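You operate a simulated robot arm through the tools that you are given. There is no shell and no other tool. Be economical: measure what you need, move in short steps, check, and stop when the job is done.

You run a simulated robot arm. Do the job below in one go: nothing can be reset, and whatever is moved stays where it is left.

## Task
Move the tray off the iced shelf to a free bay, then start a defrost of that shelf.
Fine: close the store door so that it starts.

It is judged by the outcome, as a careful person would: the job done as asked, and still so three seconds after it is handed in. It fails if anything else is knocked over, pushed out of place, dropped, spilled or broken.

## Robot
A 7-joint arm with a two-finger parallel gripper on a trunk, on a base that drives. Base frame: it is fixed to the floor where the robot stands at the start and does not move with it; the origin is under the middle of the robot, x ahead of it, y to its left, z up. Readings come in mm, degrees, newtons and seconds.
It reaches about 926 mm from its shoulder. Its first joint turns from -115.0 to 115.0 degrees. Places, roughly: cold store door [1300, -300, 1500]; tray [1500, 0, 1500]. Payload 3.91 kg.
The TCP is the grasp point between the finger pads, 30 mm short of the fingertips. In the tool frame z runs along the fingers and y along their closing line. The gripper opens to 110 mm. The fingers are 20 mm wide and 10 mm thick; the gripper's body (48 by 112 mm) begins 55 mm behind the TCP.
Orientation is that of the tool frame in the base frame, as a unit quaternion [w, x, y, z]. With the fingers straight down and closing along the base's y, the tool's x points along the base's -x, its y along +y and its z along -z.

## Interface
- The arm moves only by the tool apply_moves. Its argument "moves" is a list of rows, each a list of 3 entries, a list of its own where there are three numbers: the gripper command, from -1 (fully open) to 1 (shut), values between in proportion, then the shift along the tool's x, y, z in cm, then the turn, a rotation vector about the tool's x, y, z in degrees. In form: [[hand, [x, y, z], [rx, ry, rz]], ...]. A call has 1 to 12 rows; each row shifts and turns the commanded pose from where the row before left it, along the tool's axes as they then stand. Rows are played at 5 a second. More than 50 mm and 8.6 degrees between two rows, or a gripper value outside its range, and nothing of the call is played. A pose out of reach is approached as far as the arm can. The call stops where the force on the tool passes 40 N (or 10 N more than at its start, if that is more) or the arm is blocked; 0.2 s more then pass. Each finger travels about 153 mm/s and halts on what it meets, pressing with about 39 N; the grip force reading is that of the motor and also rises with nothing between the fingers. The clock runs only during rows and for 0.2 s after the last one: add rows that do not move to give the fingers time. It gives the time, the measured TCP pose, the force on the tool (base axes), the opening and the grip force at its end, in the units of the frame above (readings bear some noise), with the torque about the TCP (base axes, N m) and any sound that the robot's microphone picked up.
- Cameras (640 x 400 px; columns grow to the right, rows downward): "scene" is now at [233.1, 182.6, 1163.1]; the picture's right is [-0.26, -0.96, 0.00], its down [-0.35, 0.10, -0.93] and it looks along [0.90, -0.24, -0.36] (base axes); focal length 274 px, centre (320, 200). "wrist" rides on the gripper at [72, 17, -103] in the tool frame; the picture's right is [-0.23, 0.97, 0.00], its down [-0.76, -0.18, -0.62] and it looks along [-0.61, -0.14, 0.78] (tool axes); focal length 222 px, centre (320, 200). There is no depth. A picture from a camera that has moved, and an enlarged one, comes with that camera's place and axes in the base frame and with its lens.
- grab_frame(camera): a new picture of that camera. The clock stands still meanwhile.
- move_column(by): slides the trunk up (or, below 0, down) by that many mm; the arm and the scene camera ride with it, the base frame stays. It gives what a move gives, with no picture.
- drive_base(legs): drives the robot by 1 to 6 legs, each [ahead, left, turn to the left] in mm, mm and degrees, along the robot's own axes; the way and the turn of a leg run together, so that a leg with both is an arc; at most 1500 mm and 180 degrees a leg. The arm and the cameras ride along, it lands a little off, and it stops where it bumps. It gives what a move gives.
- aim_head(pan, tilt): turns the head with the scene camera to pan (to the left, within 80 degrees either way) and tilt (down, from -29 to 69), counted from straight ahead of the robot. It gives what a move gives.
- enlarge(camera, box): a new picture of the part [left, top, right, bottom] of that camera's present view, enlarged. The clock stands still meanwhile.
- finish_job(): hands the job in; it is judged then, once.

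Work in short steps. Places have to be worked out from the pictures, the camera data and where the tool is seen: move nearer, look again, correct. Check each grasp and each placing, and mend what went wrong. You have 120 turns and 98 pictures in all, those below and enlarged ones among them. Open the gripper and draw the arm clear of the work before you hand the job in, unless the task says otherwise; then end with one line.

The tools are called after "Emit:" as a command line: name --argument value ..., lists and objects as JSON in quotes. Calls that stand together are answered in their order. apply_moves: Moves the arm, as the interface text tells. Its arguments: {"type":"object","properties":{"moves":{"type":"array"}},"required":["moves"]} The other tools are called the same way: move_column (by) slides the trunk up or down; drive_base (legs) drives the base; aim_head (pan, tilt) turns the head that bears the scene camera; grab_frame (camera) takes a picture; enlarge (camera, box) takes an enlarged picture of a part of a camera's view; finish_job () hands the job in.

At the start:

```text
t: 0.0
ee_pos: [548.6, 88.1, 957.0]
tcp_rot: [0.0, -0.001, 1.0, 0.0]
force: [0.3, 0.4, 0.6]
torque: [-0.01, 0.0, 0.01]
gripper_width: 110.2
grasp_force: 0.1
trunk travel left (down, up): [-475.0, 515.0]
robot x, y, heading: [-0.4, 0.1, 0.2]
head pan, tilt: [-15.2, 21.3]
```

scene: 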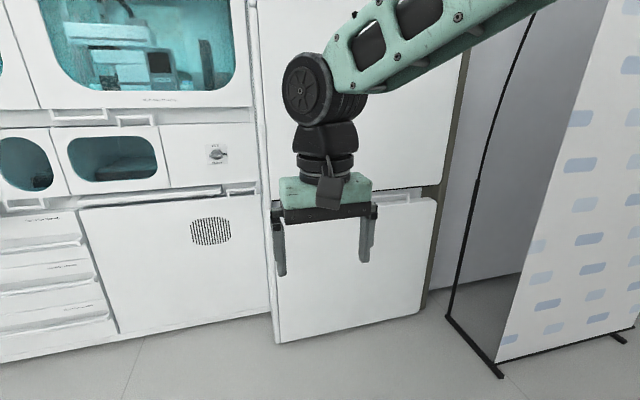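
wrist: 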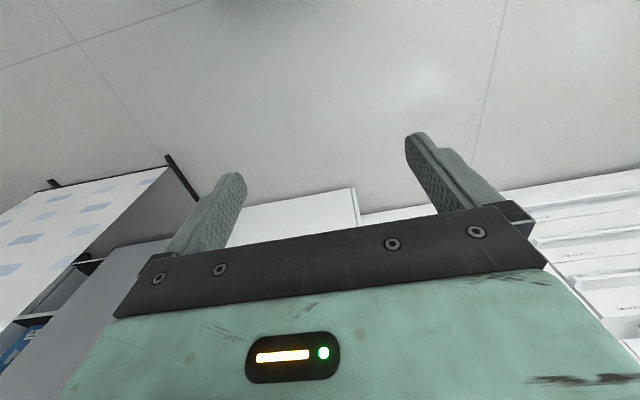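

The view is low; I'll raise the trunk and aim the head up to see the cold store.

Emit:
move_column --by 400

Emit:
aim_head --pan 0 --tilt 0

Emit:
grab_frame --camera "scene"

```text
t: 3.8
ee_pos: [549.5, 87.1, 1357.3]
tcp_rot: [0.0, 0.0, 1.0, 0.0]
force: [-0.1, 0.7, 0.1]
torque: [0.01, 0.01, 0.01]
gripper_width: 110.2
grasp_force: 0.0
trunk travel left (down, up): [-875.0, 115.0]
robot x, y, heading: [-0.1, 0.5, -0.0]
head pan, tilt: [-15.2, 21.3]
```

```text
t: 4.7
ee_pos: [548.8, 89.1, 1357.6]
tcp_rot: [0.0, 0.0, 1.0, 0.001]
force: [-0.6, 0.4, 0.6]
torque: [-0.02, -0.02, 0.01]
gripper_width: 110.1
grasp_force: 0.1
trunk travel left (down, up): [-875.0, 115.0]
robot x, y, heading: [-0.1, -4.5, 0.1]
head pan, tilt: [0.0, 0.0]
```

```text
95 pictures are left
camera scene: at [233.5, 207.0, 1597.5], right [0.0, -1.0, 0.0], down [0.0, 0.0, -1.0], along [1.0, 0.0, 0.0], focal length 274 px, centre (320, 200)
```

scene: 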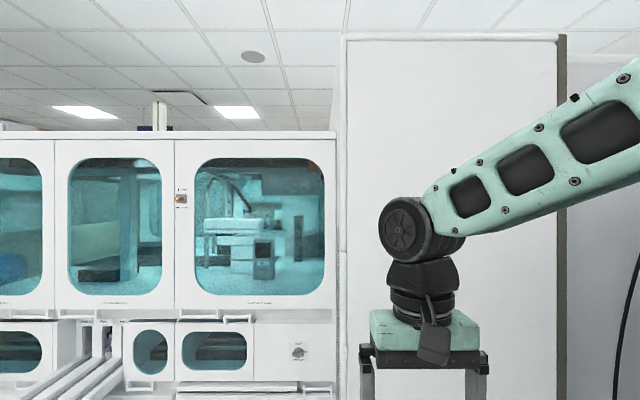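

The large white panel ahead is likely the store door. I'll look further to the right and down for more of it.

Emit:
aim_head --pan -35 --tilt 10

Emit:
grab_frame --camera "scene"

Emit:
aim_head --pan -5 --tilt 35

Emit:
grab_frame --camera "scene"

```text
t: 5.7
ee_pos: [548.8, 87.3, 1356.4]
tcp_rot: [0.0, 0.0, 1.0, -0.001]
force: [0.0, 0.9, 0.4]
torque: [0.01, -0.03, -0.02]
gripper_width: 109.9
grasp_force: 0.1
trunk travel left (down, up): [-875.0, 115.0]
robot x, y, heading: [-0.1, -1.2, -0.1]
head pan, tilt: [-35.0, 10.0]
```

```text
94 pictures are left
camera scene: at [219.7, 153.8, 1581.5], right [-0.57, -0.82, 0.0], down [-0.14, 0.1, -0.98], along [0.81, -0.56, -0.17], focal length 274 px, centre (320, 200)
```

scene: 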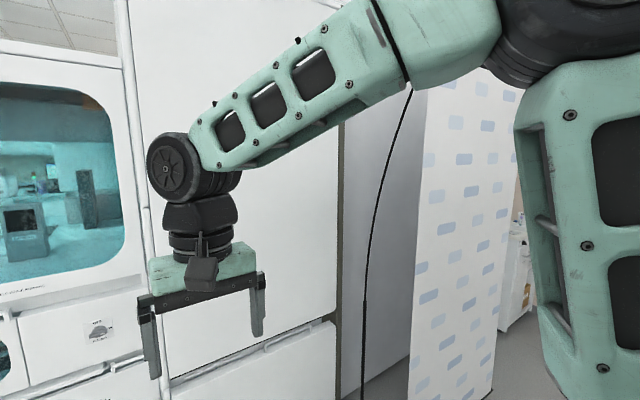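

```text
t: 6.6
ee_pos: [548.6, 87.6, 1357.5]
tcp_rot: [0.0, 0.0, 1.0, 0.0]
force: [0.4, 0.2, -0.2]
torque: [0.02, -0.01, 0.0]
gripper_width: 109.8
grasp_force: 0.0
trunk travel left (down, up): [-875.0, 115.0]
robot x, y, heading: [-2.3, -0.7, 0.1]
head pan, tilt: [-5.0, 35.0]
```

```text
93 pictures are left
camera scene: at [231.2, 199.3, 1541.5], right [-0.09, -1.0, 0.0], down [-0.57, 0.05, -0.82], along [0.82, -0.07, -0.57], focal length 274 px, centre (320, 200)
```

scene: 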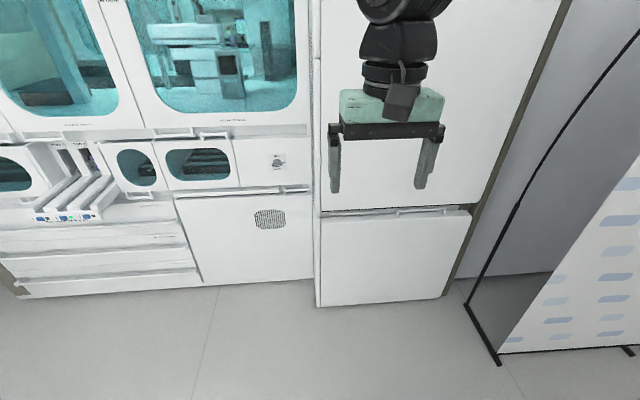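

The store door seems to span about y 130..-700, z 720..2200 at x≈1280. I'll enlarge for handle, hinge and labels.

Emit:
enlarge --camera "scene" --box '[290, 100, 510, 320]'

Emit:
aim_head --pan -15 --tilt -20

Emit:
grab_frame --camera "scene"

```text
1.82 times, centred on (400, 210) of scene
camera zoom: at [231.2, 199.3, 1541.5], right [-0.09, -1.0, 0.0], down [-0.57, 0.05, -0.82], along [0.82, -0.07, -0.57], focal length 498 px, centre (174, 182)
```

zoom: 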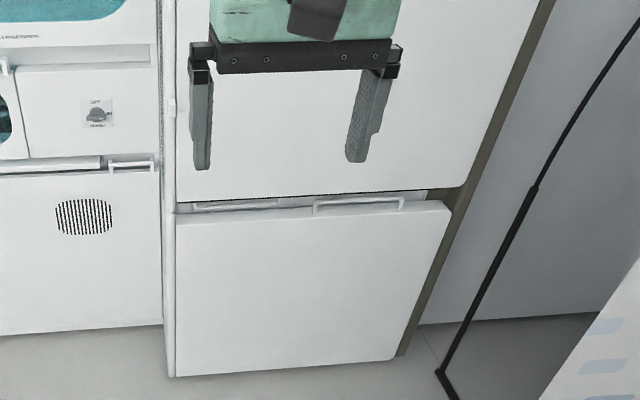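

```text
t: 7.9
ee_pos: [548.2, 87.7, 1357.2]
tcp_rot: [0.0, 0.0, 1.0, 0.001]
force: [0.7, 0.9, 0.2]
torque: [0.02, 0.05, 0.0]
gripper_width: 109.9
grasp_force: 0.1
trunk travel left (down, up): [-875.0, 115.0]
robot x, y, heading: [2.9, -0.5, 0.1]
head pan, tilt: [-15.0, -20.0]
```

```text
91 pictures are left
camera scene: at [216.9, 187.4, 1626.7], right [-0.26, -0.97, 0.0], down [0.33, -0.09, -0.94], along [0.91, -0.24, 0.34], focal length 274 px, centre (320, 200)
```

scene: 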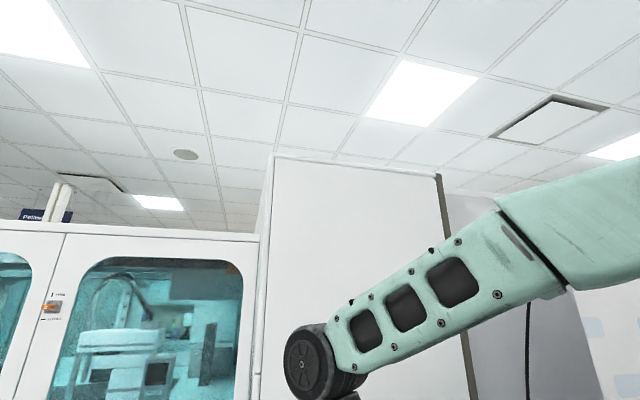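

The arm blocks the view; I'll drive sideways to the right to see the front and right edge of the store.

Emit:
drive_base --legs '[[-200, -300, 0]]'

Emit:
aim_head --pan 0 --tilt 10

Emit:
grab_frame --camera "scene"

Emit:
aim_head --pan -50 --tilt 15

Emit:
grab_frame --camera "scene"

```text
t: 10.2
ee_pos: [347.1, -211.0, 1356.0]
tcp_rot: [0.0, -0.001, 1.0, 0.001]
force: [0.1, 0.0, 0.0]
torque: [-0.03, 0.02, 0.0]
gripper_width: 109.8
grasp_force: 0.1
trunk travel left (down, up): [-875.0, 115.0]
robot x, y, heading: [-204.1, -298.0, 0.1]
head pan, tilt: [-15.0, -20.0]
```

```text
t: 11.2
ee_pos: [345.2, -211.8, 1356.4]
tcp_rot: [0.0, 0.0, 1.0, -0.001]
force: [-0.7, -0.1, 0.0]
torque: [0.0, 0.02, -0.05]
gripper_width: 110.3
grasp_force: 0.0
trunk travel left (down, up): [-875.0, 115.0]
robot x, y, heading: [-203.5, -298.4, 0.3]
head pan, tilt: [0.0, 10.0]
```

```text
90 pictures are left
camera scene: at [34.1, -92.3, 1581.6], right [0.0, -1.0, 0.0], down [-0.17, 0.0, -0.98], along [0.98, 0.0, -0.17], focal length 274 px, centre (320, 200)
```

scene: 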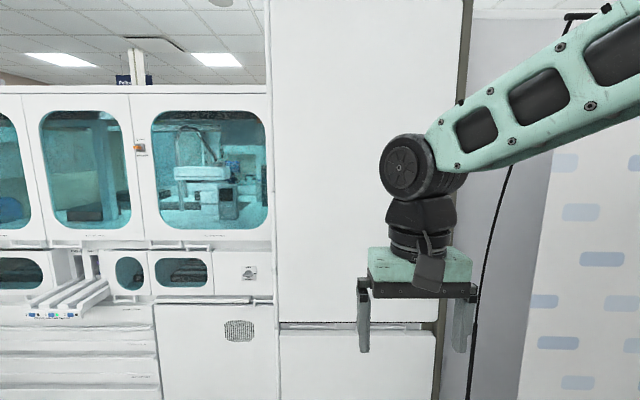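

```text
t: 12.3
ee_pos: [346.4, -210.6, 1358.1]
tcp_rot: [-0.001, -0.001, 1.0, 0.0]
force: [0.2, 0.0, -0.3]
torque: [0.01, 0.01, -0.01]
gripper_width: 110.1
grasp_force: 0.0
trunk travel left (down, up): [-875.0, 115.0]
robot x, y, heading: [-201.3, -296.9, -0.1]
head pan, tilt: [-50.0, 15.0]
```

```text
89 pictures are left
camera scene: at [1.4, -163.8, 1573.4], right [-0.76, -0.65, 0.0], down [-0.17, 0.2, -0.97], along [0.62, -0.74, -0.26], focal length 274 px, centre (320, 200)
```

scene: 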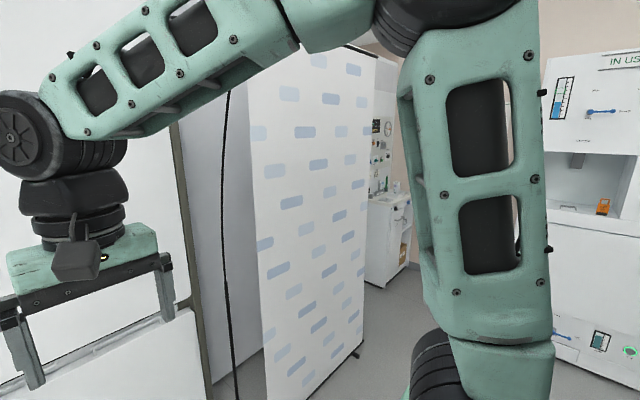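

Panel is flat at x≈1300, y +130..-710. I need to inspect its edges, so I'll view it from the left side.

Emit:
drive_base --legs '[[300, 800, 0]]'

Emit:
aim_head --pan -30 --tilt 5

Emit:
grab_frame --camera "scene"

```text
t: 16.9
ee_pos: [644.1, 594.5, 1357.4]
tcp_rot: [-0.001, 0.001, 1.0, 0.001]
force: [-0.3, 0.2, 0.9]
torque: [0.0, 0.0, -0.01]
gripper_width: 109.9
grasp_force: 0.0
trunk travel left (down, up): [-875.0, 115.0]
robot x, y, heading: [94.5, 510.5, -0.2]
head pan, tilt: [-50.0, 15.0]
```

```text
t: 17.7
ee_pos: [643.2, 594.6, 1357.2]
tcp_rot: [0.001, 0.001, 1.0, -0.001]
force: [-0.6, -0.1, -0.3]
torque: [-0.01, -0.02, -0.01]
gripper_width: 110.2
grasp_force: 0.2
trunk travel left (down, up): [-875.0, 115.0]
robot x, y, heading: [93.1, 508.2, -0.2]
head pan, tilt: [-30.0, 5.0]
```

```text
88 pictures are left
camera scene: at [317.9, 668.8, 1589.6], right [-0.5, -0.86, 0.0], down [-0.08, 0.04, -1.0], along [0.86, -0.5, -0.09], focal length 274 px, centre (320, 200)
```

scene: 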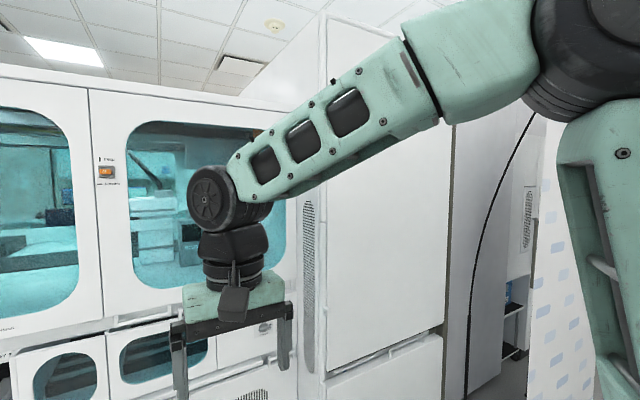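

I'll enlarge the door area from here.

Emit:
enlarge --camera "scene" --box '[280, 120, 480, 400]'

Emit:
enlarge --camera "scene" --box '[290, 0, 470, 160]'

```text
1.43 times, centred on (380, 260) of scene
camera zoom: at [317.9, 668.8, 1589.6], right [-0.5, -0.86, 0.0], down [-0.08, 0.04, -1.0], along [0.86, -0.5, -0.09], focal length 391 px, centre (234, 114)
```

zoom: 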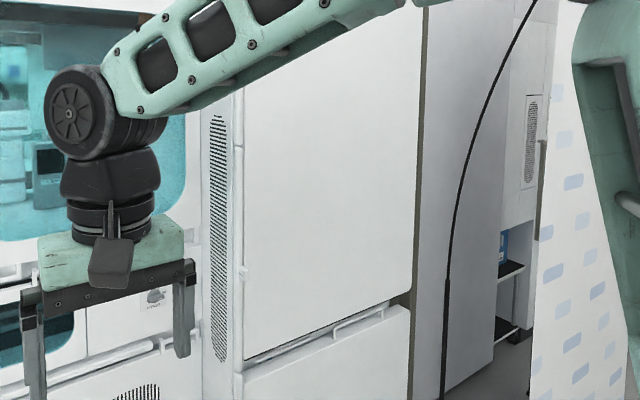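

```text
2.50 times, centred on (380, 80) of scene
camera zoom: at [317.9, 668.8, 1589.6], right [-0.5, -0.86, 0.0], down [-0.08, 0.04, -1.0], along [0.86, -0.5, -0.09], focal length 685 px, centre (170, 500)
```

zoom: 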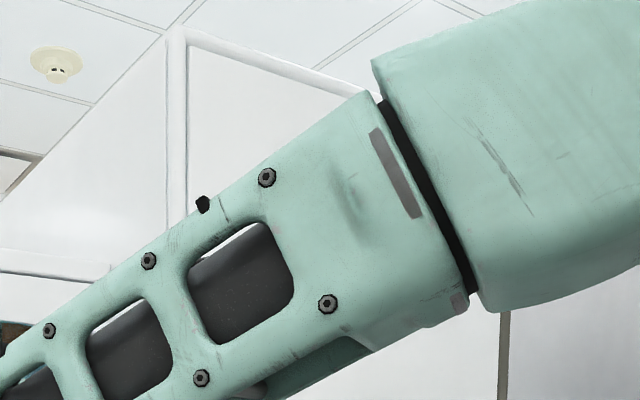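

The door face is blank from here. I'll look from the right front, where the arm won't cover the right edge.

Emit:
drive_base --legs '[[150, -1050, 0]]'

Emit:
aim_head --pan 5 --tilt 5

Emit:
grab_frame --camera "scene"

Emit:
aim_head --pan 0 --tilt 45

Emit:
grab_frame --camera "scene"

```text
t: 23.2
ee_pos: [796.9, -444.7, 1357.5]
tcp_rot: [0.0, -0.007, 1.0, 0.001]
force: [-0.5, -0.7, 1.4]
torque: [0.01, 0.02, -0.01]
gripper_width: 110.2
grasp_force: 0.0
trunk travel left (down, up): [-875.0, 115.0]
robot x, y, heading: [249.6, -540.9, 0.7]
head pan, tilt: [-30.0, 5.0]
```

```text
t: 24.2
ee_pos: [797.4, -444.4, 1358.1]
tcp_rot: [0.0, -0.006, 1.0, 0.0]
force: [0.0, 0.0, -0.5]
torque: [0.01, -0.03, -0.01]
gripper_width: 110.1
grasp_force: 0.0
trunk travel left (down, up): [-875.0, 115.0]
robot x, y, heading: [252.5, -538.2, 0.7]
head pan, tilt: [5.0, 5.0]
```

```text
85 pictures are left
camera scene: at [482.4, -321.5, 1589.6], right [0.1, -1.0, 0.0], down [-0.09, -0.01, -1.0], along [0.99, 0.1, -0.09], focal length 274 px, centre (320, 200)
```

scene: 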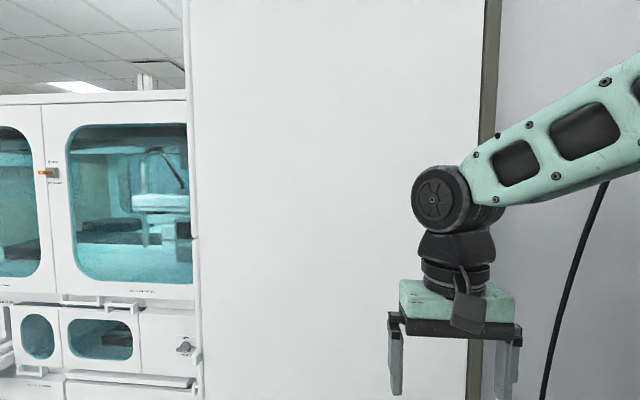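

```text
t: 25.2
ee_pos: [797.7, -445.3, 1356.7]
tcp_rot: [0.0, -0.005, 1.0, 0.0]
force: [-0.6, 0.1, 0.6]
torque: [0.01, 0.02, -0.03]
gripper_width: 110.0
grasp_force: 0.1
trunk travel left (down, up): [-875.0, 115.0]
robot x, y, heading: [253.2, -539.5, 0.8]
head pan, tilt: [0.0, 45.0]
```

```text
84 pictures are left
camera scene: at [472.4, -329.5, 1526.6], right [0.01, -1.0, 0.0], down [-0.71, -0.01, -0.71], along [0.71, 0.01, -0.71], focal length 274 px, centre (320, 200)
```

scene: 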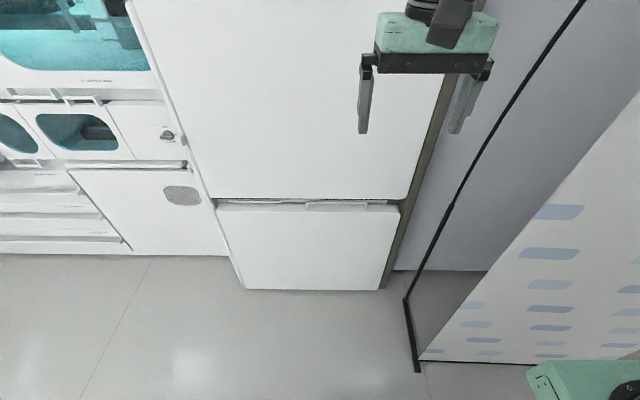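

I'll enlarge the right edge and the gap below the door.

Emit:
enlarge --camera "scene" --box '[180, 160, 430, 300]'

Emit:
aim_head --pan -15 --tilt 15

Emit:
enlarge --camera "scene" --box '[320, 0, 480, 200]'

Emit:
enlarge --camera "scene" --box '[50, 100, 210, 300]'

```text
2.56 times, centred on (305, 230) of scene
camera zoom: at [472.4, -329.5, 1526.6], right [0.01, -1.0, 0.0], down [-0.71, -0.01, -0.71], along [0.71, 0.01, -0.71], focal length 701 px, centre (358, 123)
```

zoom: 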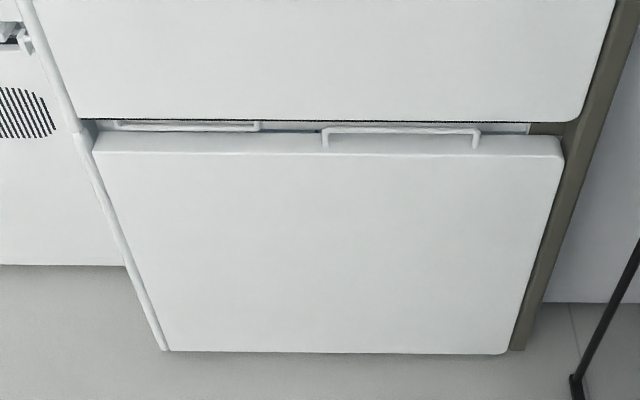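

```text
t: 26.2
ee_pos: [798.2, -445.0, 1357.1]
tcp_rot: [0.0, -0.006, 1.0, 0.0]
force: [-0.7, 0.0, 0.4]
torque: [-0.02, -0.03, 0.0]
gripper_width: 110.0
grasp_force: 0.0
trunk travel left (down, up): [-875.0, 115.0]
robot x, y, heading: [248.3, -537.7, 0.7]
head pan, tilt: [-15.0, 15.0]
```

```text
2.00 times, centred on (400, 100) of scene
camera zoom: at [481.5, -353.6, 1573.3], right [-0.25, -0.97, 0.0], down [-0.25, 0.06, -0.97], along [0.94, -0.24, -0.26], focal length 548 px, centre (160, 400)
```

zoom: 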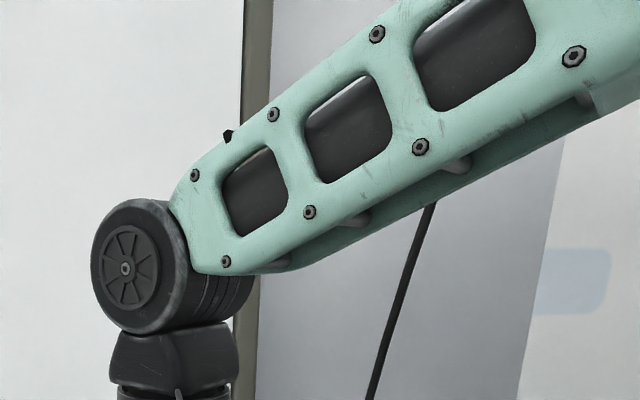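

```text
2.00 times, centred on (130, 200) of scene
camera zoom: at [481.5, -353.6, 1573.3], right [-0.25, -0.97, 0.0], down [-0.25, 0.06, -0.97], along [0.94, -0.24, -0.26], focal length 548 px, centre (700, 200)
```

zoom: 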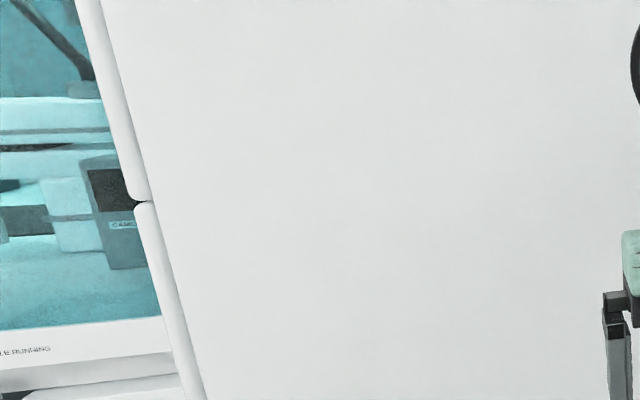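

There are labels and a dial on the left unit; I'll read them.

Emit:
drive_base --legs '[[0, 500, 0]]'

Emit:
aim_head --pan 20 --tilt 10

Emit:
grab_frame --camera "scene"

```text
t: 29.1
ee_pos: [792.9, 50.1, 1357.0]
tcp_rot: [-0.001, -0.006, 1.0, 0.001]
force: [0.7, 0.1, 0.2]
torque: [-0.02, -0.01, 0.04]
gripper_width: 110.0
grasp_force: 0.1
trunk travel left (down, up): [-875.0, 115.0]
robot x, y, heading: [247.1, -44.2, 0.4]
head pan, tilt: [-15.0, 15.0]
```

```text
t: 30.1
ee_pos: [792.3, 50.5, 1358.0]
tcp_rot: [0.0, -0.005, 1.0, 0.0]
force: [0.6, 1.0, 0.0]
torque: [-0.01, -0.03, -0.01]
gripper_width: 109.9
grasp_force: 0.0
trunk travel left (down, up): [-875.0, 115.0]
robot x, y, heading: [247.0, -43.3, 0.6]
head pan, tilt: [20.0, 10.0]
```

```text
80 pictures are left
camera scene: at [472.8, 198.1, 1581.5], right [0.35, -0.94, 0.0], down [-0.16, -0.06, -0.98], along [0.92, 0.35, -0.17], focal length 274 px, centre (320, 200)
```

scene: 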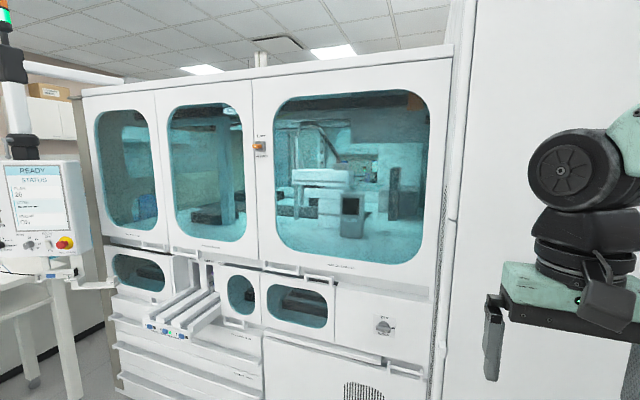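

That is an analyser with no bearing on the store. The tall cabinet's left edge has a break; enlarging.

Emit:
enlarge --camera "scene" --box '[400, 120, 520, 320]'

Emit:
grab_frame --camera "wrist"

Emit:
aim_head --pan 79 --tilt 10

Emit:
grab_frame --camera "scene"

Emit:
aim_head --pan -79 --tilt 10

Emit:
grab_frame --camera "scene"

```text
2.00 times, centred on (460, 220) of scene
camera zoom: at [472.8, 198.1, 1581.5], right [0.35, -0.94, 0.0], down [-0.16, -0.06, -0.98], along [0.92, 0.35, -0.17], focal length 548 px, centre (40, 160)
```

zoom: 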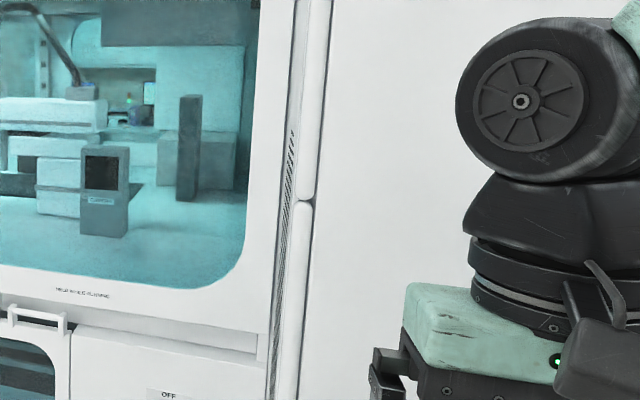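

```text
78 pictures are left
camera wrist: at [719.5, 65.2, 1459.2], right [0.22, 0.98, 0.0], down [0.76, -0.17, 0.62], along [0.61, -0.14, -0.78], focal length 222 px, centre (320, 200)
```

wrist: 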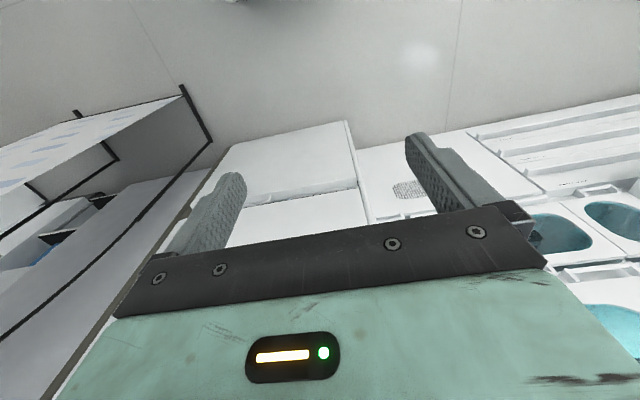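

```text
t: 31.4
ee_pos: [792.3, 50.1, 1357.2]
tcp_rot: [0.0, -0.005, 1.0, 0.0]
force: [-0.6, -0.3, -0.7]
torque: [0.02, 0.0, -0.01]
gripper_width: 109.8
grasp_force: 0.0
trunk travel left (down, up): [-875.0, 115.0]
robot x, y, heading: [246.7, -43.8, 0.8]
head pan, tilt: [79.0, 10.0]
```

```text
77 pictures are left
camera scene: at [402.5, 256.8, 1581.5], right [0.98, -0.18, 0.0], down [-0.03, -0.17, -0.98], along [0.18, 0.97, -0.17], focal length 274 px, centre (320, 200)
```

scene: 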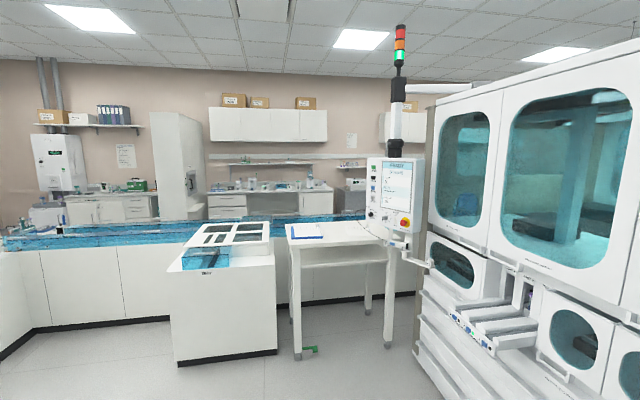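

```text
t: 33.9
ee_pos: [791.7, 50.2, 1357.4]
tcp_rot: [0.0, -0.005, 1.0, -0.001]
force: [-1.2, -0.7, -0.4]
torque: [0.02, 0.03, 0.01]
gripper_width: 110.1
grasp_force: 0.0
trunk travel left (down, up): [-875.0, 115.0]
robot x, y, heading: [244.4, -43.5, 0.5]
head pan, tilt: [-79.0, 10.0]
```

```text
76 pictures are left
camera scene: at [404.5, 74.3, 1581.5], right [-0.98, -0.2, 0.0], down [-0.04, 0.17, -0.98], along [0.2, -0.96, -0.17], focal length 274 px, centre (320, 200)
```

scene: 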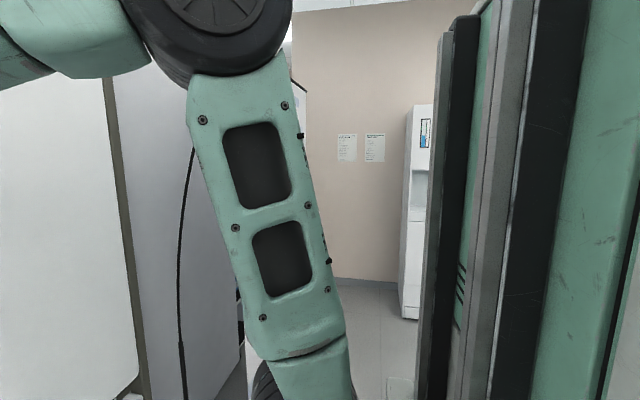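

I take it the tall cabinet is the store, hinged at left. I'll lower the trunk to look into the gap beneath the door and at the right edge for a grip.

Emit:
drive_base --legs '[[0, -450, 0]]'

Emit:
move_column --by -800

Emit:
aim_head --pan 0 --tilt 0

Emit:
grab_frame --camera "scene"

```text
t: 36.6
ee_pos: [797.4, -399.8, 1356.6]
tcp_rot: [0.0, -0.008, 1.0, 0.0]
force: [-0.7, -0.4, 0.2]
torque: [-0.03, 0.0, -0.02]
gripper_width: 109.9
grasp_force: 0.0
trunk travel left (down, up): [-875.0, 115.0]
robot x, y, heading: [253.7, -498.4, 1.0]
head pan, tilt: [-79.0, 10.0]
```

```text
refused: -800 is not a number from -400 to 400
```

```text
t: 38.1
ee_pos: [798.0, -400.8, 1357.1]
tcp_rot: [0.0, -0.008, 1.0, 0.0]
force: [-0.8, 1.1, -0.3]
torque: [0.04, 0.04, 0.0]
gripper_width: 110.2
grasp_force: 0.0
trunk travel left (down, up): [-875.0, 115.0]
robot x, y, heading: [253.4, -496.4, 1.2]
head pan, tilt: [0.0, 0.0]
```

```text
75 pictures are left
camera scene: at [480.7, -286.3, 1597.5], right [0.02, -1.0, 0.0], down [0.0, 0.0, -1.0], along [1.0, 0.02, 0.0], focal length 274 px, centre (320, 200)
```

scene: 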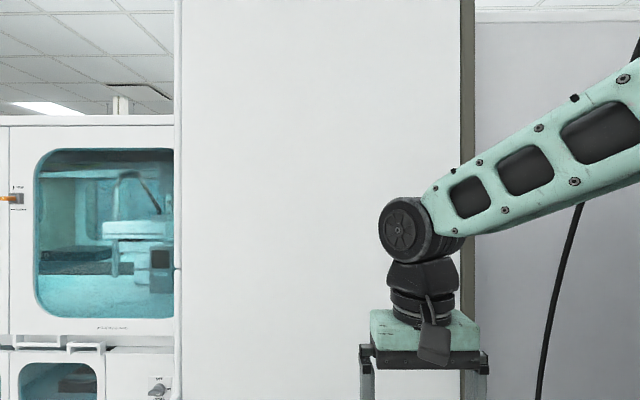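

Lower in two steps and look again.

Emit:
move_column --by -400

Emit:
move_column --by -400

Emit:
grab_frame --camera "scene"

Emit:
enlarge --camera "scene" --box '[160, 160, 500, 300]'

```text
t: 42.0
ee_pos: [797.5, -401.7, 956.9]
tcp_rot: [0.0, -0.009, 1.0, 0.0]
force: [-0.4, 0.3, 0.2]
torque: [0.01, -0.01, -0.02]
gripper_width: 110.1
grasp_force: 0.0
trunk travel left (down, up): [-475.0, 515.0]
robot x, y, heading: [248.7, -493.0, 1.0]
head pan, tilt: [0.0, 0.0]
```

```text
t: 45.8
ee_pos: [797.7, -400.2, 557.1]
tcp_rot: [0.0, -0.009, 1.0, 0.001]
force: [-0.5, 0.3, -0.4]
torque: [0.02, 0.0, -0.02]
gripper_width: 110.1
grasp_force: 0.1
trunk travel left (down, up): [-75.0, 915.0]
robot x, y, heading: [248.4, -497.4, 0.9]
head pan, tilt: [0.0, 0.0]
```

```text
74 pictures are left
camera scene: at [480.6, -286.3, 797.6], right [0.02, -1.0, 0.0], down [0.0, 0.0, -1.0], along [1.0, 0.02, 0.0], focal length 274 px, centre (320, 200)
```

scene: 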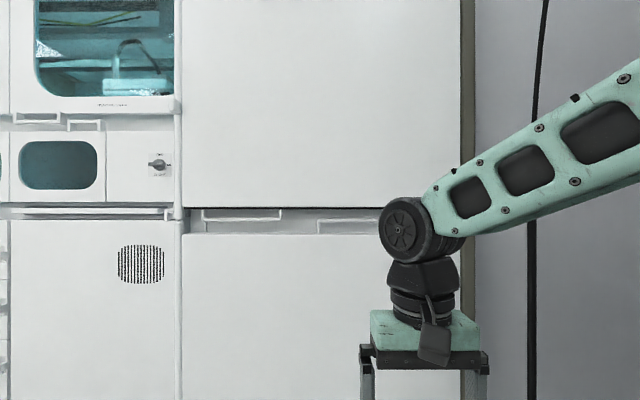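

```text
1.88 times, centred on (330, 230) of scene
camera zoom: at [480.6, -286.3, 797.6], right [0.02, -1.0, 0.0], down [0.0, 0.0, -1.0], along [1.0, 0.02, 0.0], focal length 516 px, centre (301, 144)
```

zoom: 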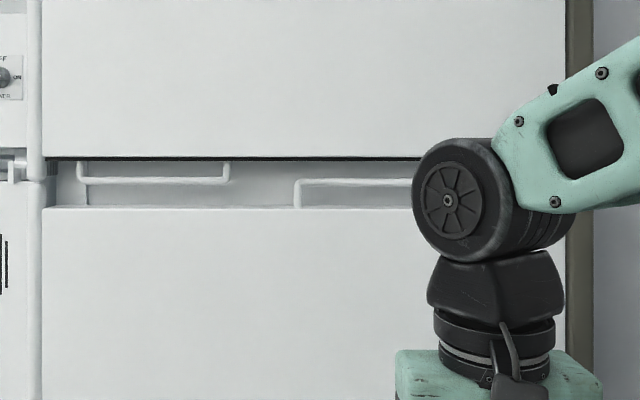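

Two bar handles show in the gap: one hanging by the upper door's bottom edge (y≈+65..-170), one on the lower. I'll go closer and lower to examine it from the left.

Emit:
drive_base --legs '[[200, 150, 0]]'

Emit:
move_column --by -75

Emit:
aim_head --pan 0 --tilt -15

Emit:
grab_frame --camera "scene"

Emit:
aim_head --pan -50 --tilt -15

Emit:
grab_frame --camera "scene"

```text
t: 47.6
ee_pos: [992.9, -245.6, 557.0]
tcp_rot: [0.0, -0.011, 1.0, 0.0]
force: [0.1, 0.8, 0.5]
torque: [-0.04, 0.0, 0.03]
gripper_width: 110.0
grasp_force: 0.1
trunk travel left (down, up): [-75.0, 915.0]
robot x, y, heading: [444.6, -344.6, 1.2]
head pan, tilt: [0.0, 0.0]
```

```text
t: 48.7
ee_pos: [992.5, -245.5, 482.3]
tcp_rot: [0.0, -0.011, 1.0, 0.0]
force: [-0.6, 0.0, -0.4]
torque: [0.02, -0.01, 0.04]
gripper_width: 110.2
grasp_force: 0.1
trunk travel left (down, up): [0.0, 990.0]
robot x, y, heading: [444.9, -341.9, 1.0]
head pan, tilt: [0.0, 0.0]
```

```text
t: 49.5
ee_pos: [990.5, -245.2, 482.1]
tcp_rot: [0.0, -0.011, 1.0, 0.0]
force: [-0.5, -0.3, -0.3]
torque: [0.0, 0.0, -0.03]
gripper_width: 109.9
grasp_force: 0.1
trunk travel left (down, up): [0.0, 990.0]
robot x, y, heading: [441.8, -343.8, 1.4]
head pan, tilt: [0.0, -15.0]
```

```text
72 pictures are left
camera scene: at [665.3, -132.9, 744.9], right [0.02, -1.0, 0.0], down [0.26, 0.01, -0.97], along [0.97, 0.02, 0.26], focal length 274 px, centre (320, 200)
```

scene: 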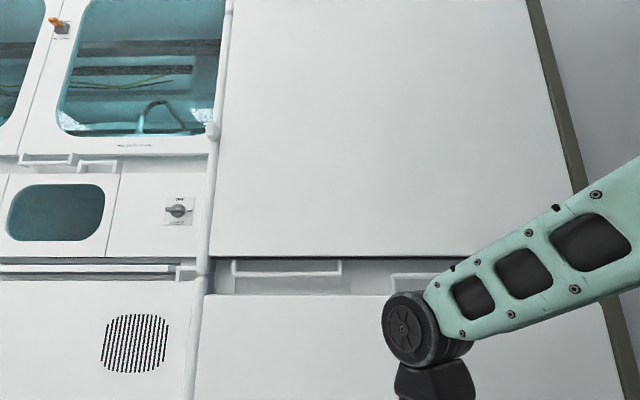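

```text
t: 50.7
ee_pos: [992.4, -245.4, 482.4]
tcp_rot: [-0.001, -0.01, 1.0, 0.0]
force: [-0.5, 0.5, -0.2]
torque: [0.0, -0.02, -0.02]
gripper_width: 110.2
grasp_force: 0.1
trunk travel left (down, up): [0.0, 990.0]
robot x, y, heading: [448.6, -345.1, 1.3]
head pan, tilt: [-50.0, -15.0]
```

```text
71 pictures are left
camera scene: at [637.9, -195.1, 745.0], right [-0.75, -0.66, 0.0], down [0.17, -0.19, -0.97], along [0.64, -0.73, 0.26], focal length 274 px, centre (320, 200)
```

scene: 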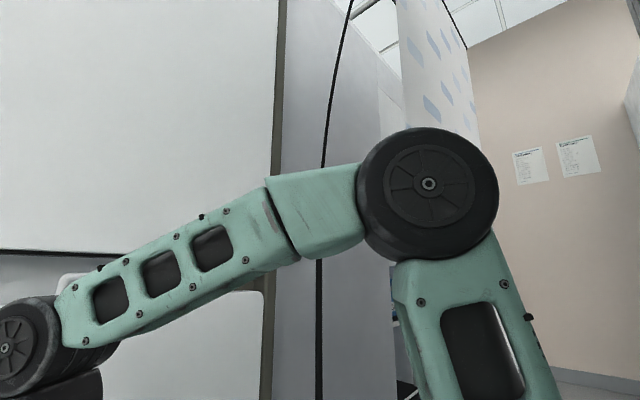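

The right edge is smooth; I'll face it squarely from further right and back, at door mid-height.

Emit:
drive_base --legs '[[-350, 0, 0], [0, -500, 0]]'

Emit:
move_column --by 400

Emit:
move_column --by 400

Emit:
aim_head --pan 0 --tilt 0

Emit:
grab_frame --camera "scene"

Emit:
enlarge --camera "scene" --box '[240, 0, 440, 200]'

```text
t: 55.5
ee_pos: [651.2, -751.2, 482.8]
tcp_rot: [0.0, -0.011, 1.0, 0.0]
force: [-0.4, -0.5, 0.7]
torque: [0.0, 0.0, -0.01]
gripper_width: 110.2
grasp_force: 0.1
trunk travel left (down, up): [0.0, 990.0]
robot x, y, heading: [107.4, -851.8, 1.2]
head pan, tilt: [-50.0, -15.0]
```

```text
t: 59.3
ee_pos: [651.5, -751.2, 882.3]
tcp_rot: [0.0, -0.012, 1.0, 0.0]
force: [0.0, 0.3, -0.2]
torque: [-0.01, 0.0, 0.02]
gripper_width: 109.9
grasp_force: 0.0
trunk travel left (down, up): [-400.0, 590.0]
robot x, y, heading: [105.8, -851.0, 1.4]
head pan, tilt: [-50.0, -15.0]
```

```text
t: 63.1
ee_pos: [652.4, -751.4, 1283.3]
tcp_rot: [0.0, -0.011, 1.0, -0.001]
force: [0.3, 0.0, -0.3]
torque: [-0.01, -0.02, -0.06]
gripper_width: 110.1
grasp_force: 0.1
trunk travel left (down, up): [-800.0, 190.0]
robot x, y, heading: [107.2, -849.5, 1.2]
head pan, tilt: [-50.0, -15.0]
```

```text
t: 64.3
ee_pos: [653.0, -751.2, 1281.8]
tcp_rot: [0.001, -0.011, 1.0, 0.001]
force: [-0.4, -0.1, 0.2]
torque: [0.02, 0.03, 0.0]
gripper_width: 109.9
grasp_force: 0.1
trunk travel left (down, up): [-800.0, 190.0]
robot x, y, heading: [104.8, -856.1, 1.3]
head pan, tilt: [0.0, 0.0]
```

```text
70 pictures are left
camera scene: at [334.2, -639.5, 1522.6], right [0.02, -1.0, 0.0], down [0.0, 0.0, -1.0], along [1.0, 0.02, 0.0], focal length 274 px, centre (320, 200)
```

scene: 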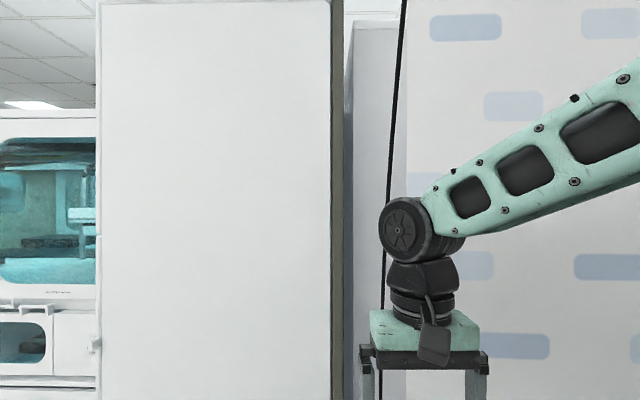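

```text
2.00 times, centred on (340, 100) of scene
camera zoom: at [334.2, -639.5, 1522.6], right [0.02, -1.0, 0.0], down [0.0, 0.0, -1.0], along [1.0, 0.02, 0.0], focal length 548 px, centre (280, 400)
```

zoom: 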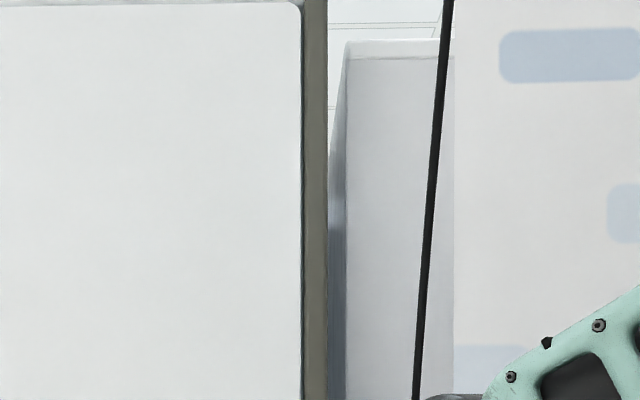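

A second grey body stands behind and right of the panel, past the screen. I'll go around to the right to see it.

Emit:
aim_head --pan -60 --tilt 15

Emit:
grab_frame --camera "scene"

Emit:
drive_base --legs '[[-200, -700, 0]]'

Emit:
aim_head --pan 0 --tilt 10

Emit:
grab_frame --camera "scene"

```text
t: 65.6
ee_pos: [653.3, -751.7, 1282.1]
tcp_rot: [0.001, -0.011, 1.0, 0.0]
force: [0.8, 0.3, 0.8]
torque: [-0.02, -0.01, 0.01]
gripper_width: 109.8
grasp_force: 0.0
trunk travel left (down, up): [-800.0, 190.0]
robot x, y, heading: [108.1, -851.9, 1.5]
head pan, tilt: [-60.0, 15.0]
```

```text
68 pictures are left
camera scene: at [292.9, -721.3, 1498.4], right [-0.85, -0.52, 0.0], down [-0.13, 0.22, -0.97], along [0.5, -0.82, -0.26], focal length 274 px, centre (320, 200)
```

scene: 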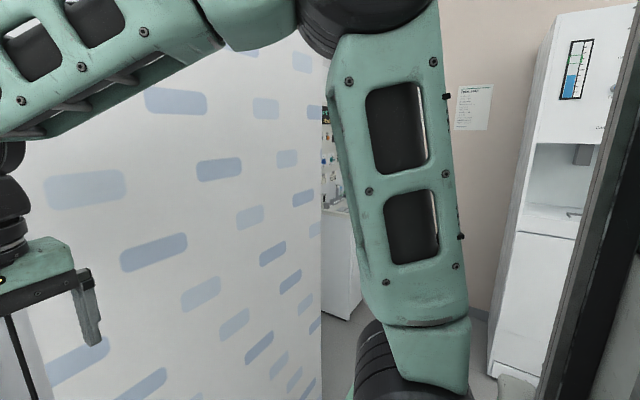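

```text
t: 69.5
ee_pos: [470.9, -1444.9, 1282.5]
tcp_rot: [0.0, -0.016, 1.0, 0.0]
force: [0.2, 0.2, 0.1]
torque: [0.02, -0.02, 0.01]
gripper_width: 109.9
grasp_force: 0.0
trunk travel left (down, up): [-800.0, 190.0]
robot x, y, heading: [-70.7, -1547.9, 1.7]
head pan, tilt: [-60.0, 15.0]
```

```text
t: 70.8
ee_pos: [470.5, -1445.6, 1281.8]
tcp_rot: [0.0, -0.015, 1.0, 0.0]
force: [-0.2, 0.8, -0.6]
torque: [0.03, 0.03, 0.0]
gripper_width: 109.9
grasp_force: 0.0
trunk travel left (down, up): [-800.0, 190.0]
robot x, y, heading: [-71.9, -1546.8, 1.9]
head pan, tilt: [0.0, 10.0]
```

```text
67 pictures are left
camera scene: at [155.3, -1334.8, 1506.5], right [0.03, -1.0, 0.0], down [-0.17, 0.0, -0.98], along [0.98, 0.03, -0.17], focal length 274 px, centre (320, 200)
```

scene: 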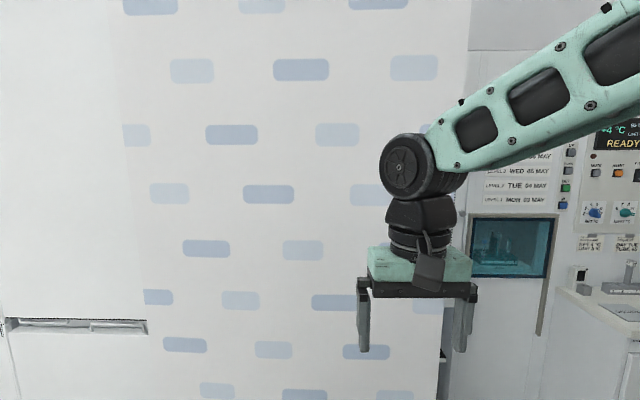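

There's a unit with "LEVEL", dates, "+4 °C READY" and controls to the right of the screen. Going there.

Emit:
drive_base --legs '[[0, -700, 0]]'

Emit:
grab_frame --camera "scene"

Emit:
aim_head --pan 25 --tilt 10

Emit:
grab_frame --camera "scene"

```text
t: 73.9
ee_pos: [507.5, -1992.2, 1282.8]
tcp_rot: [0.0, 0.041, 0.999, 0.0]
force: [0.3, 0.7, -0.3]
torque: [0.03, -0.03, -0.01]
gripper_width: 109.9
grasp_force: 0.1
trunk travel left (down, up): [-800.0, 190.0]
robot x, y, heading: [-49.5, -2037.3, -4.6]
head pan, tilt: [0.0, 10.0]
stopped in leg 1: the robot was blocked; the commanded pose is now the measured one
```

```text
66 pictures are left
camera scene: at [204.7, -1847.9, 1506.5], right [-0.08, -1.0, 0.0], down [-0.17, 0.01, -0.98], along [0.98, -0.08, -0.17], focal length 274 px, centre (320, 200)
```

scene: 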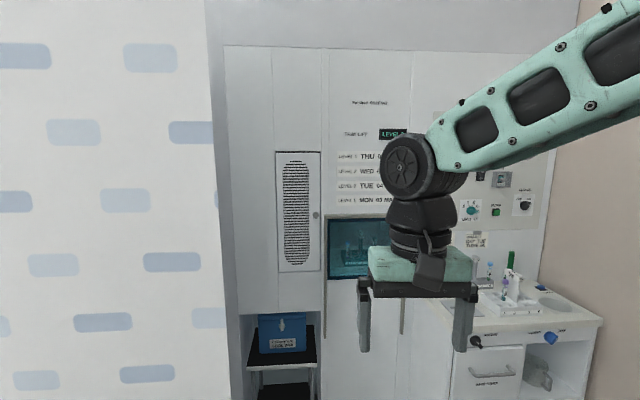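

```text
t: 74.8
ee_pos: [506.3, -1992.1, 1282.0]
tcp_rot: [0.0, 0.04, 0.999, 0.0]
force: [-0.3, 0.3, -0.6]
torque: [0.02, 0.0, 0.02]
gripper_width: 109.8
grasp_force: 0.0
trunk travel left (down, up): [-800.0, 190.0]
robot x, y, heading: [-50.1, -2034.0, -4.5]
head pan, tilt: [25.0, 10.0]
```

```text
65 pictures are left
camera scene: at [199.3, -1808.2, 1506.5], right [0.35, -0.94, 0.0], down [-0.16, -0.06, -0.98], along [0.92, 0.34, -0.17], focal length 274 px, centre (320, 200)
```

scene: 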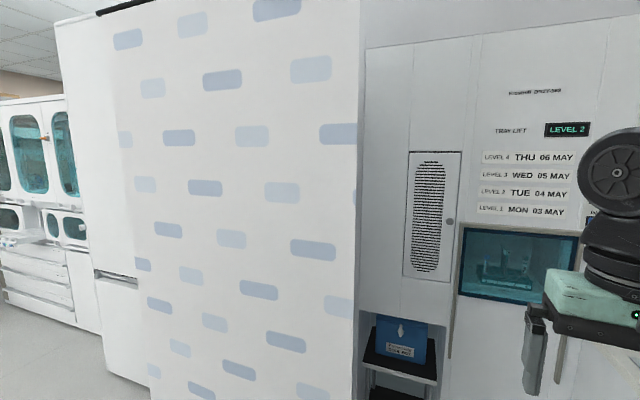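

I bumped lightly on the right; back off a bit and read this unit.

Emit:
drive_base --legs '[[0, 100, 5]]'

Emit:
aim_head --pan -79 --tilt 30

Emit:
grab_frame --camera "scene"

Emit:
aim_head --pan -10 --tilt 5

Emit:
enlarge --camera "scene" --box '[200, 60, 400, 200]'

Emit:
enlarge --camera "scene" --box '[360, 100, 560, 300]'

```text
t: 76.0
ee_pos: [504.4, -1842.0, 1282.1]
tcp_rot: [0.0, -0.004, 1.0, -0.001]
force: [0.2, 0.3, 0.8]
torque: [0.01, 0.0, 0.0]
gripper_width: 109.9
grasp_force: 0.0
trunk travel left (down, up): [-800.0, 190.0]
robot x, y, heading: [-43.1, -1937.4, 0.6]
head pan, tilt: [25.0, 10.0]
```

```text
t: 77.8
ee_pos: [504.7, -1842.8, 1281.1]
tcp_rot: [0.0, -0.005, 1.0, 0.001]
force: [0.0, -0.3, 1.2]
torque: [0.02, 0.01, 0.03]
gripper_width: 110.1
grasp_force: 0.1
trunk travel left (down, up): [-800.0, 190.0]
robot x, y, heading: [-43.9, -1932.1, 0.6]
head pan, tilt: [-79.0, 30.0]
```

```text
64 pictures are left
camera scene: at [116.1, -1814.8, 1474.2], right [-0.98, -0.2, 0.0], down [-0.1, 0.49, -0.87], along [0.17, -0.85, -0.5], focal length 274 px, centre (320, 200)
```

scene: 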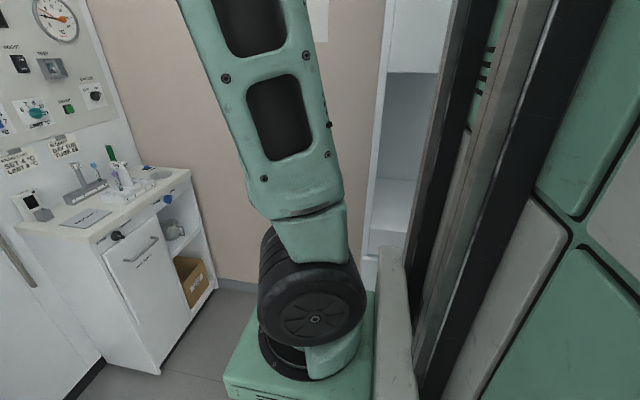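

```text
t: 79.2
ee_pos: [503.4, -1841.7, 1282.4]
tcp_rot: [0.0, -0.004, 1.0, 0.0]
force: [0.2, 0.4, 0.6]
torque: [0.04, 0.01, 0.0]
gripper_width: 109.7
grasp_force: 0.0
trunk travel left (down, up): [-800.0, 190.0]
robot x, y, heading: [-46.3, -1935.9, 0.5]
head pan, tilt: [-10.0, 5.0]
```

```text
2.86 times, centred on (300, 130) of scene
camera zoom: at [188.6, -1741.3, 1514.6], right [-0.17, -0.99, 0.0], down [-0.09, 0.01, -1.0], along [0.98, -0.16, -0.09], focal length 783 px, centre (377, 400)
```

zoom: 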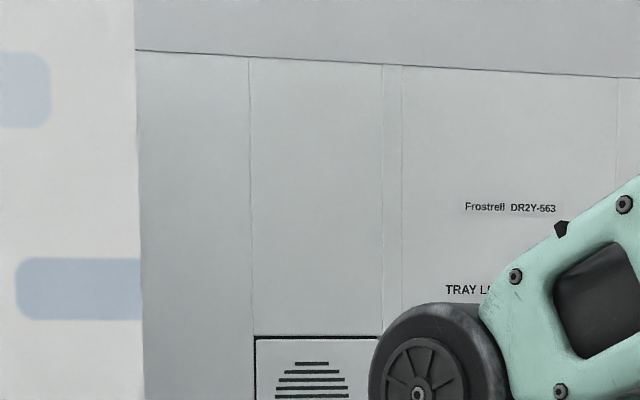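

```text
2.00 times, centred on (460, 200) of scene
camera zoom: at [188.6, -1741.3, 1514.6], right [-0.17, -0.99, 0.0], down [-0.09, 0.01, -1.0], along [0.98, -0.16, -0.09], focal length 548 px, centre (40, 200)
```

zoom: 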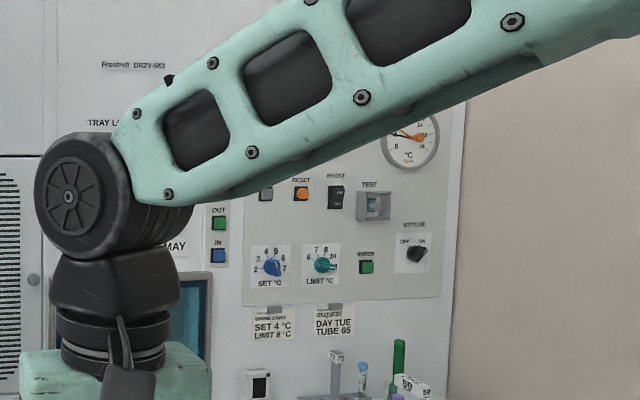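

The Frostrell unit doesn't match the given places; the tall cabinet does (door centre ≈1240,-290,1490). I'll go back and study its left edge, right edge and handle at close range.

Emit:
drive_base --legs '[[0, 1500, 0], [0, 250, 0], [480, 0, 0]]'

Emit:
aim_head --pan 10 --tilt 5

Emit:
grab_frame --camera "scene"

Emit:
enlarge --camera "scene" --box '[140, 150, 300, 300]'

```text
t: 90.5
ee_pos: [969.8, -81.7, 1282.3]
tcp_rot: [0.0, -0.001, 1.0, 0.0]
force: [0.7, 0.2, 0.4]
torque: [0.0, 0.01, 0.02]
gripper_width: 109.9
grasp_force: 0.1
trunk travel left (down, up): [-800.0, 190.0]
robot x, y, heading: [417.4, -170.6, 0.2]
head pan, tilt: [-10.0, 5.0]
```

```text
t: 91.3
ee_pos: [969.5, -81.3, 1283.2]
tcp_rot: [0.0, 0.0, 1.0, 0.0]
force: [-0.6, -0.8, -0.1]
torque: [0.01, -0.02, 0.0]
gripper_width: 109.9
grasp_force: 0.0
trunk travel left (down, up): [-800.0, 190.0]
robot x, y, heading: [424.3, -170.3, 0.1]
head pan, tilt: [10.0, 5.0]
```

```text
61 pictures are left
camera scene: at [654.8, 52.9, 1514.6], right [0.18, -0.98, 0.0], down [-0.09, -0.02, -1.0], along [0.98, 0.18, -0.09], focal length 274 px, centre (320, 200)
```

scene: 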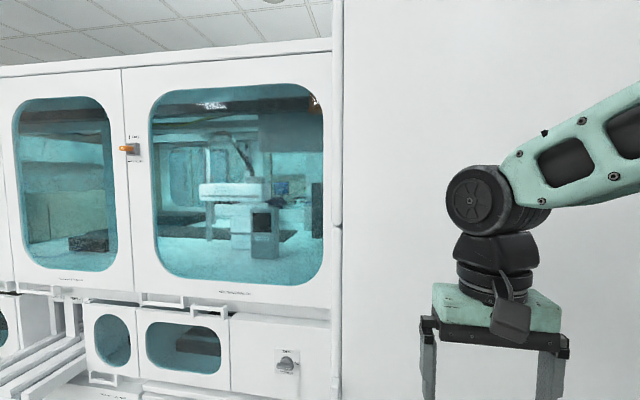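

```text
2.67 times, centred on (220, 225) of scene
camera zoom: at [654.8, 52.9, 1514.6], right [0.18, -0.98, 0.0], down [-0.09, -0.02, -1.0], along [0.98, 0.18, -0.09], focal length 730 px, centre (587, 133)
```

zoom: 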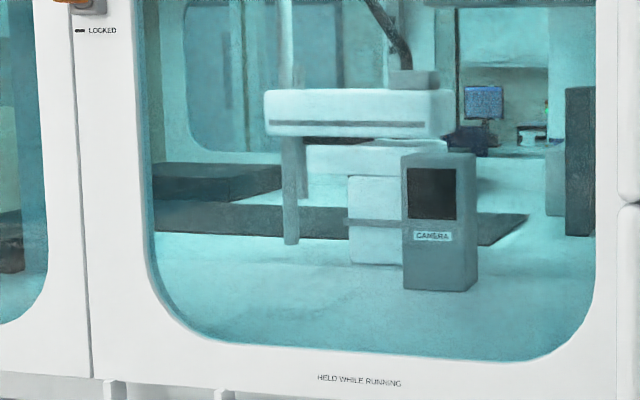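

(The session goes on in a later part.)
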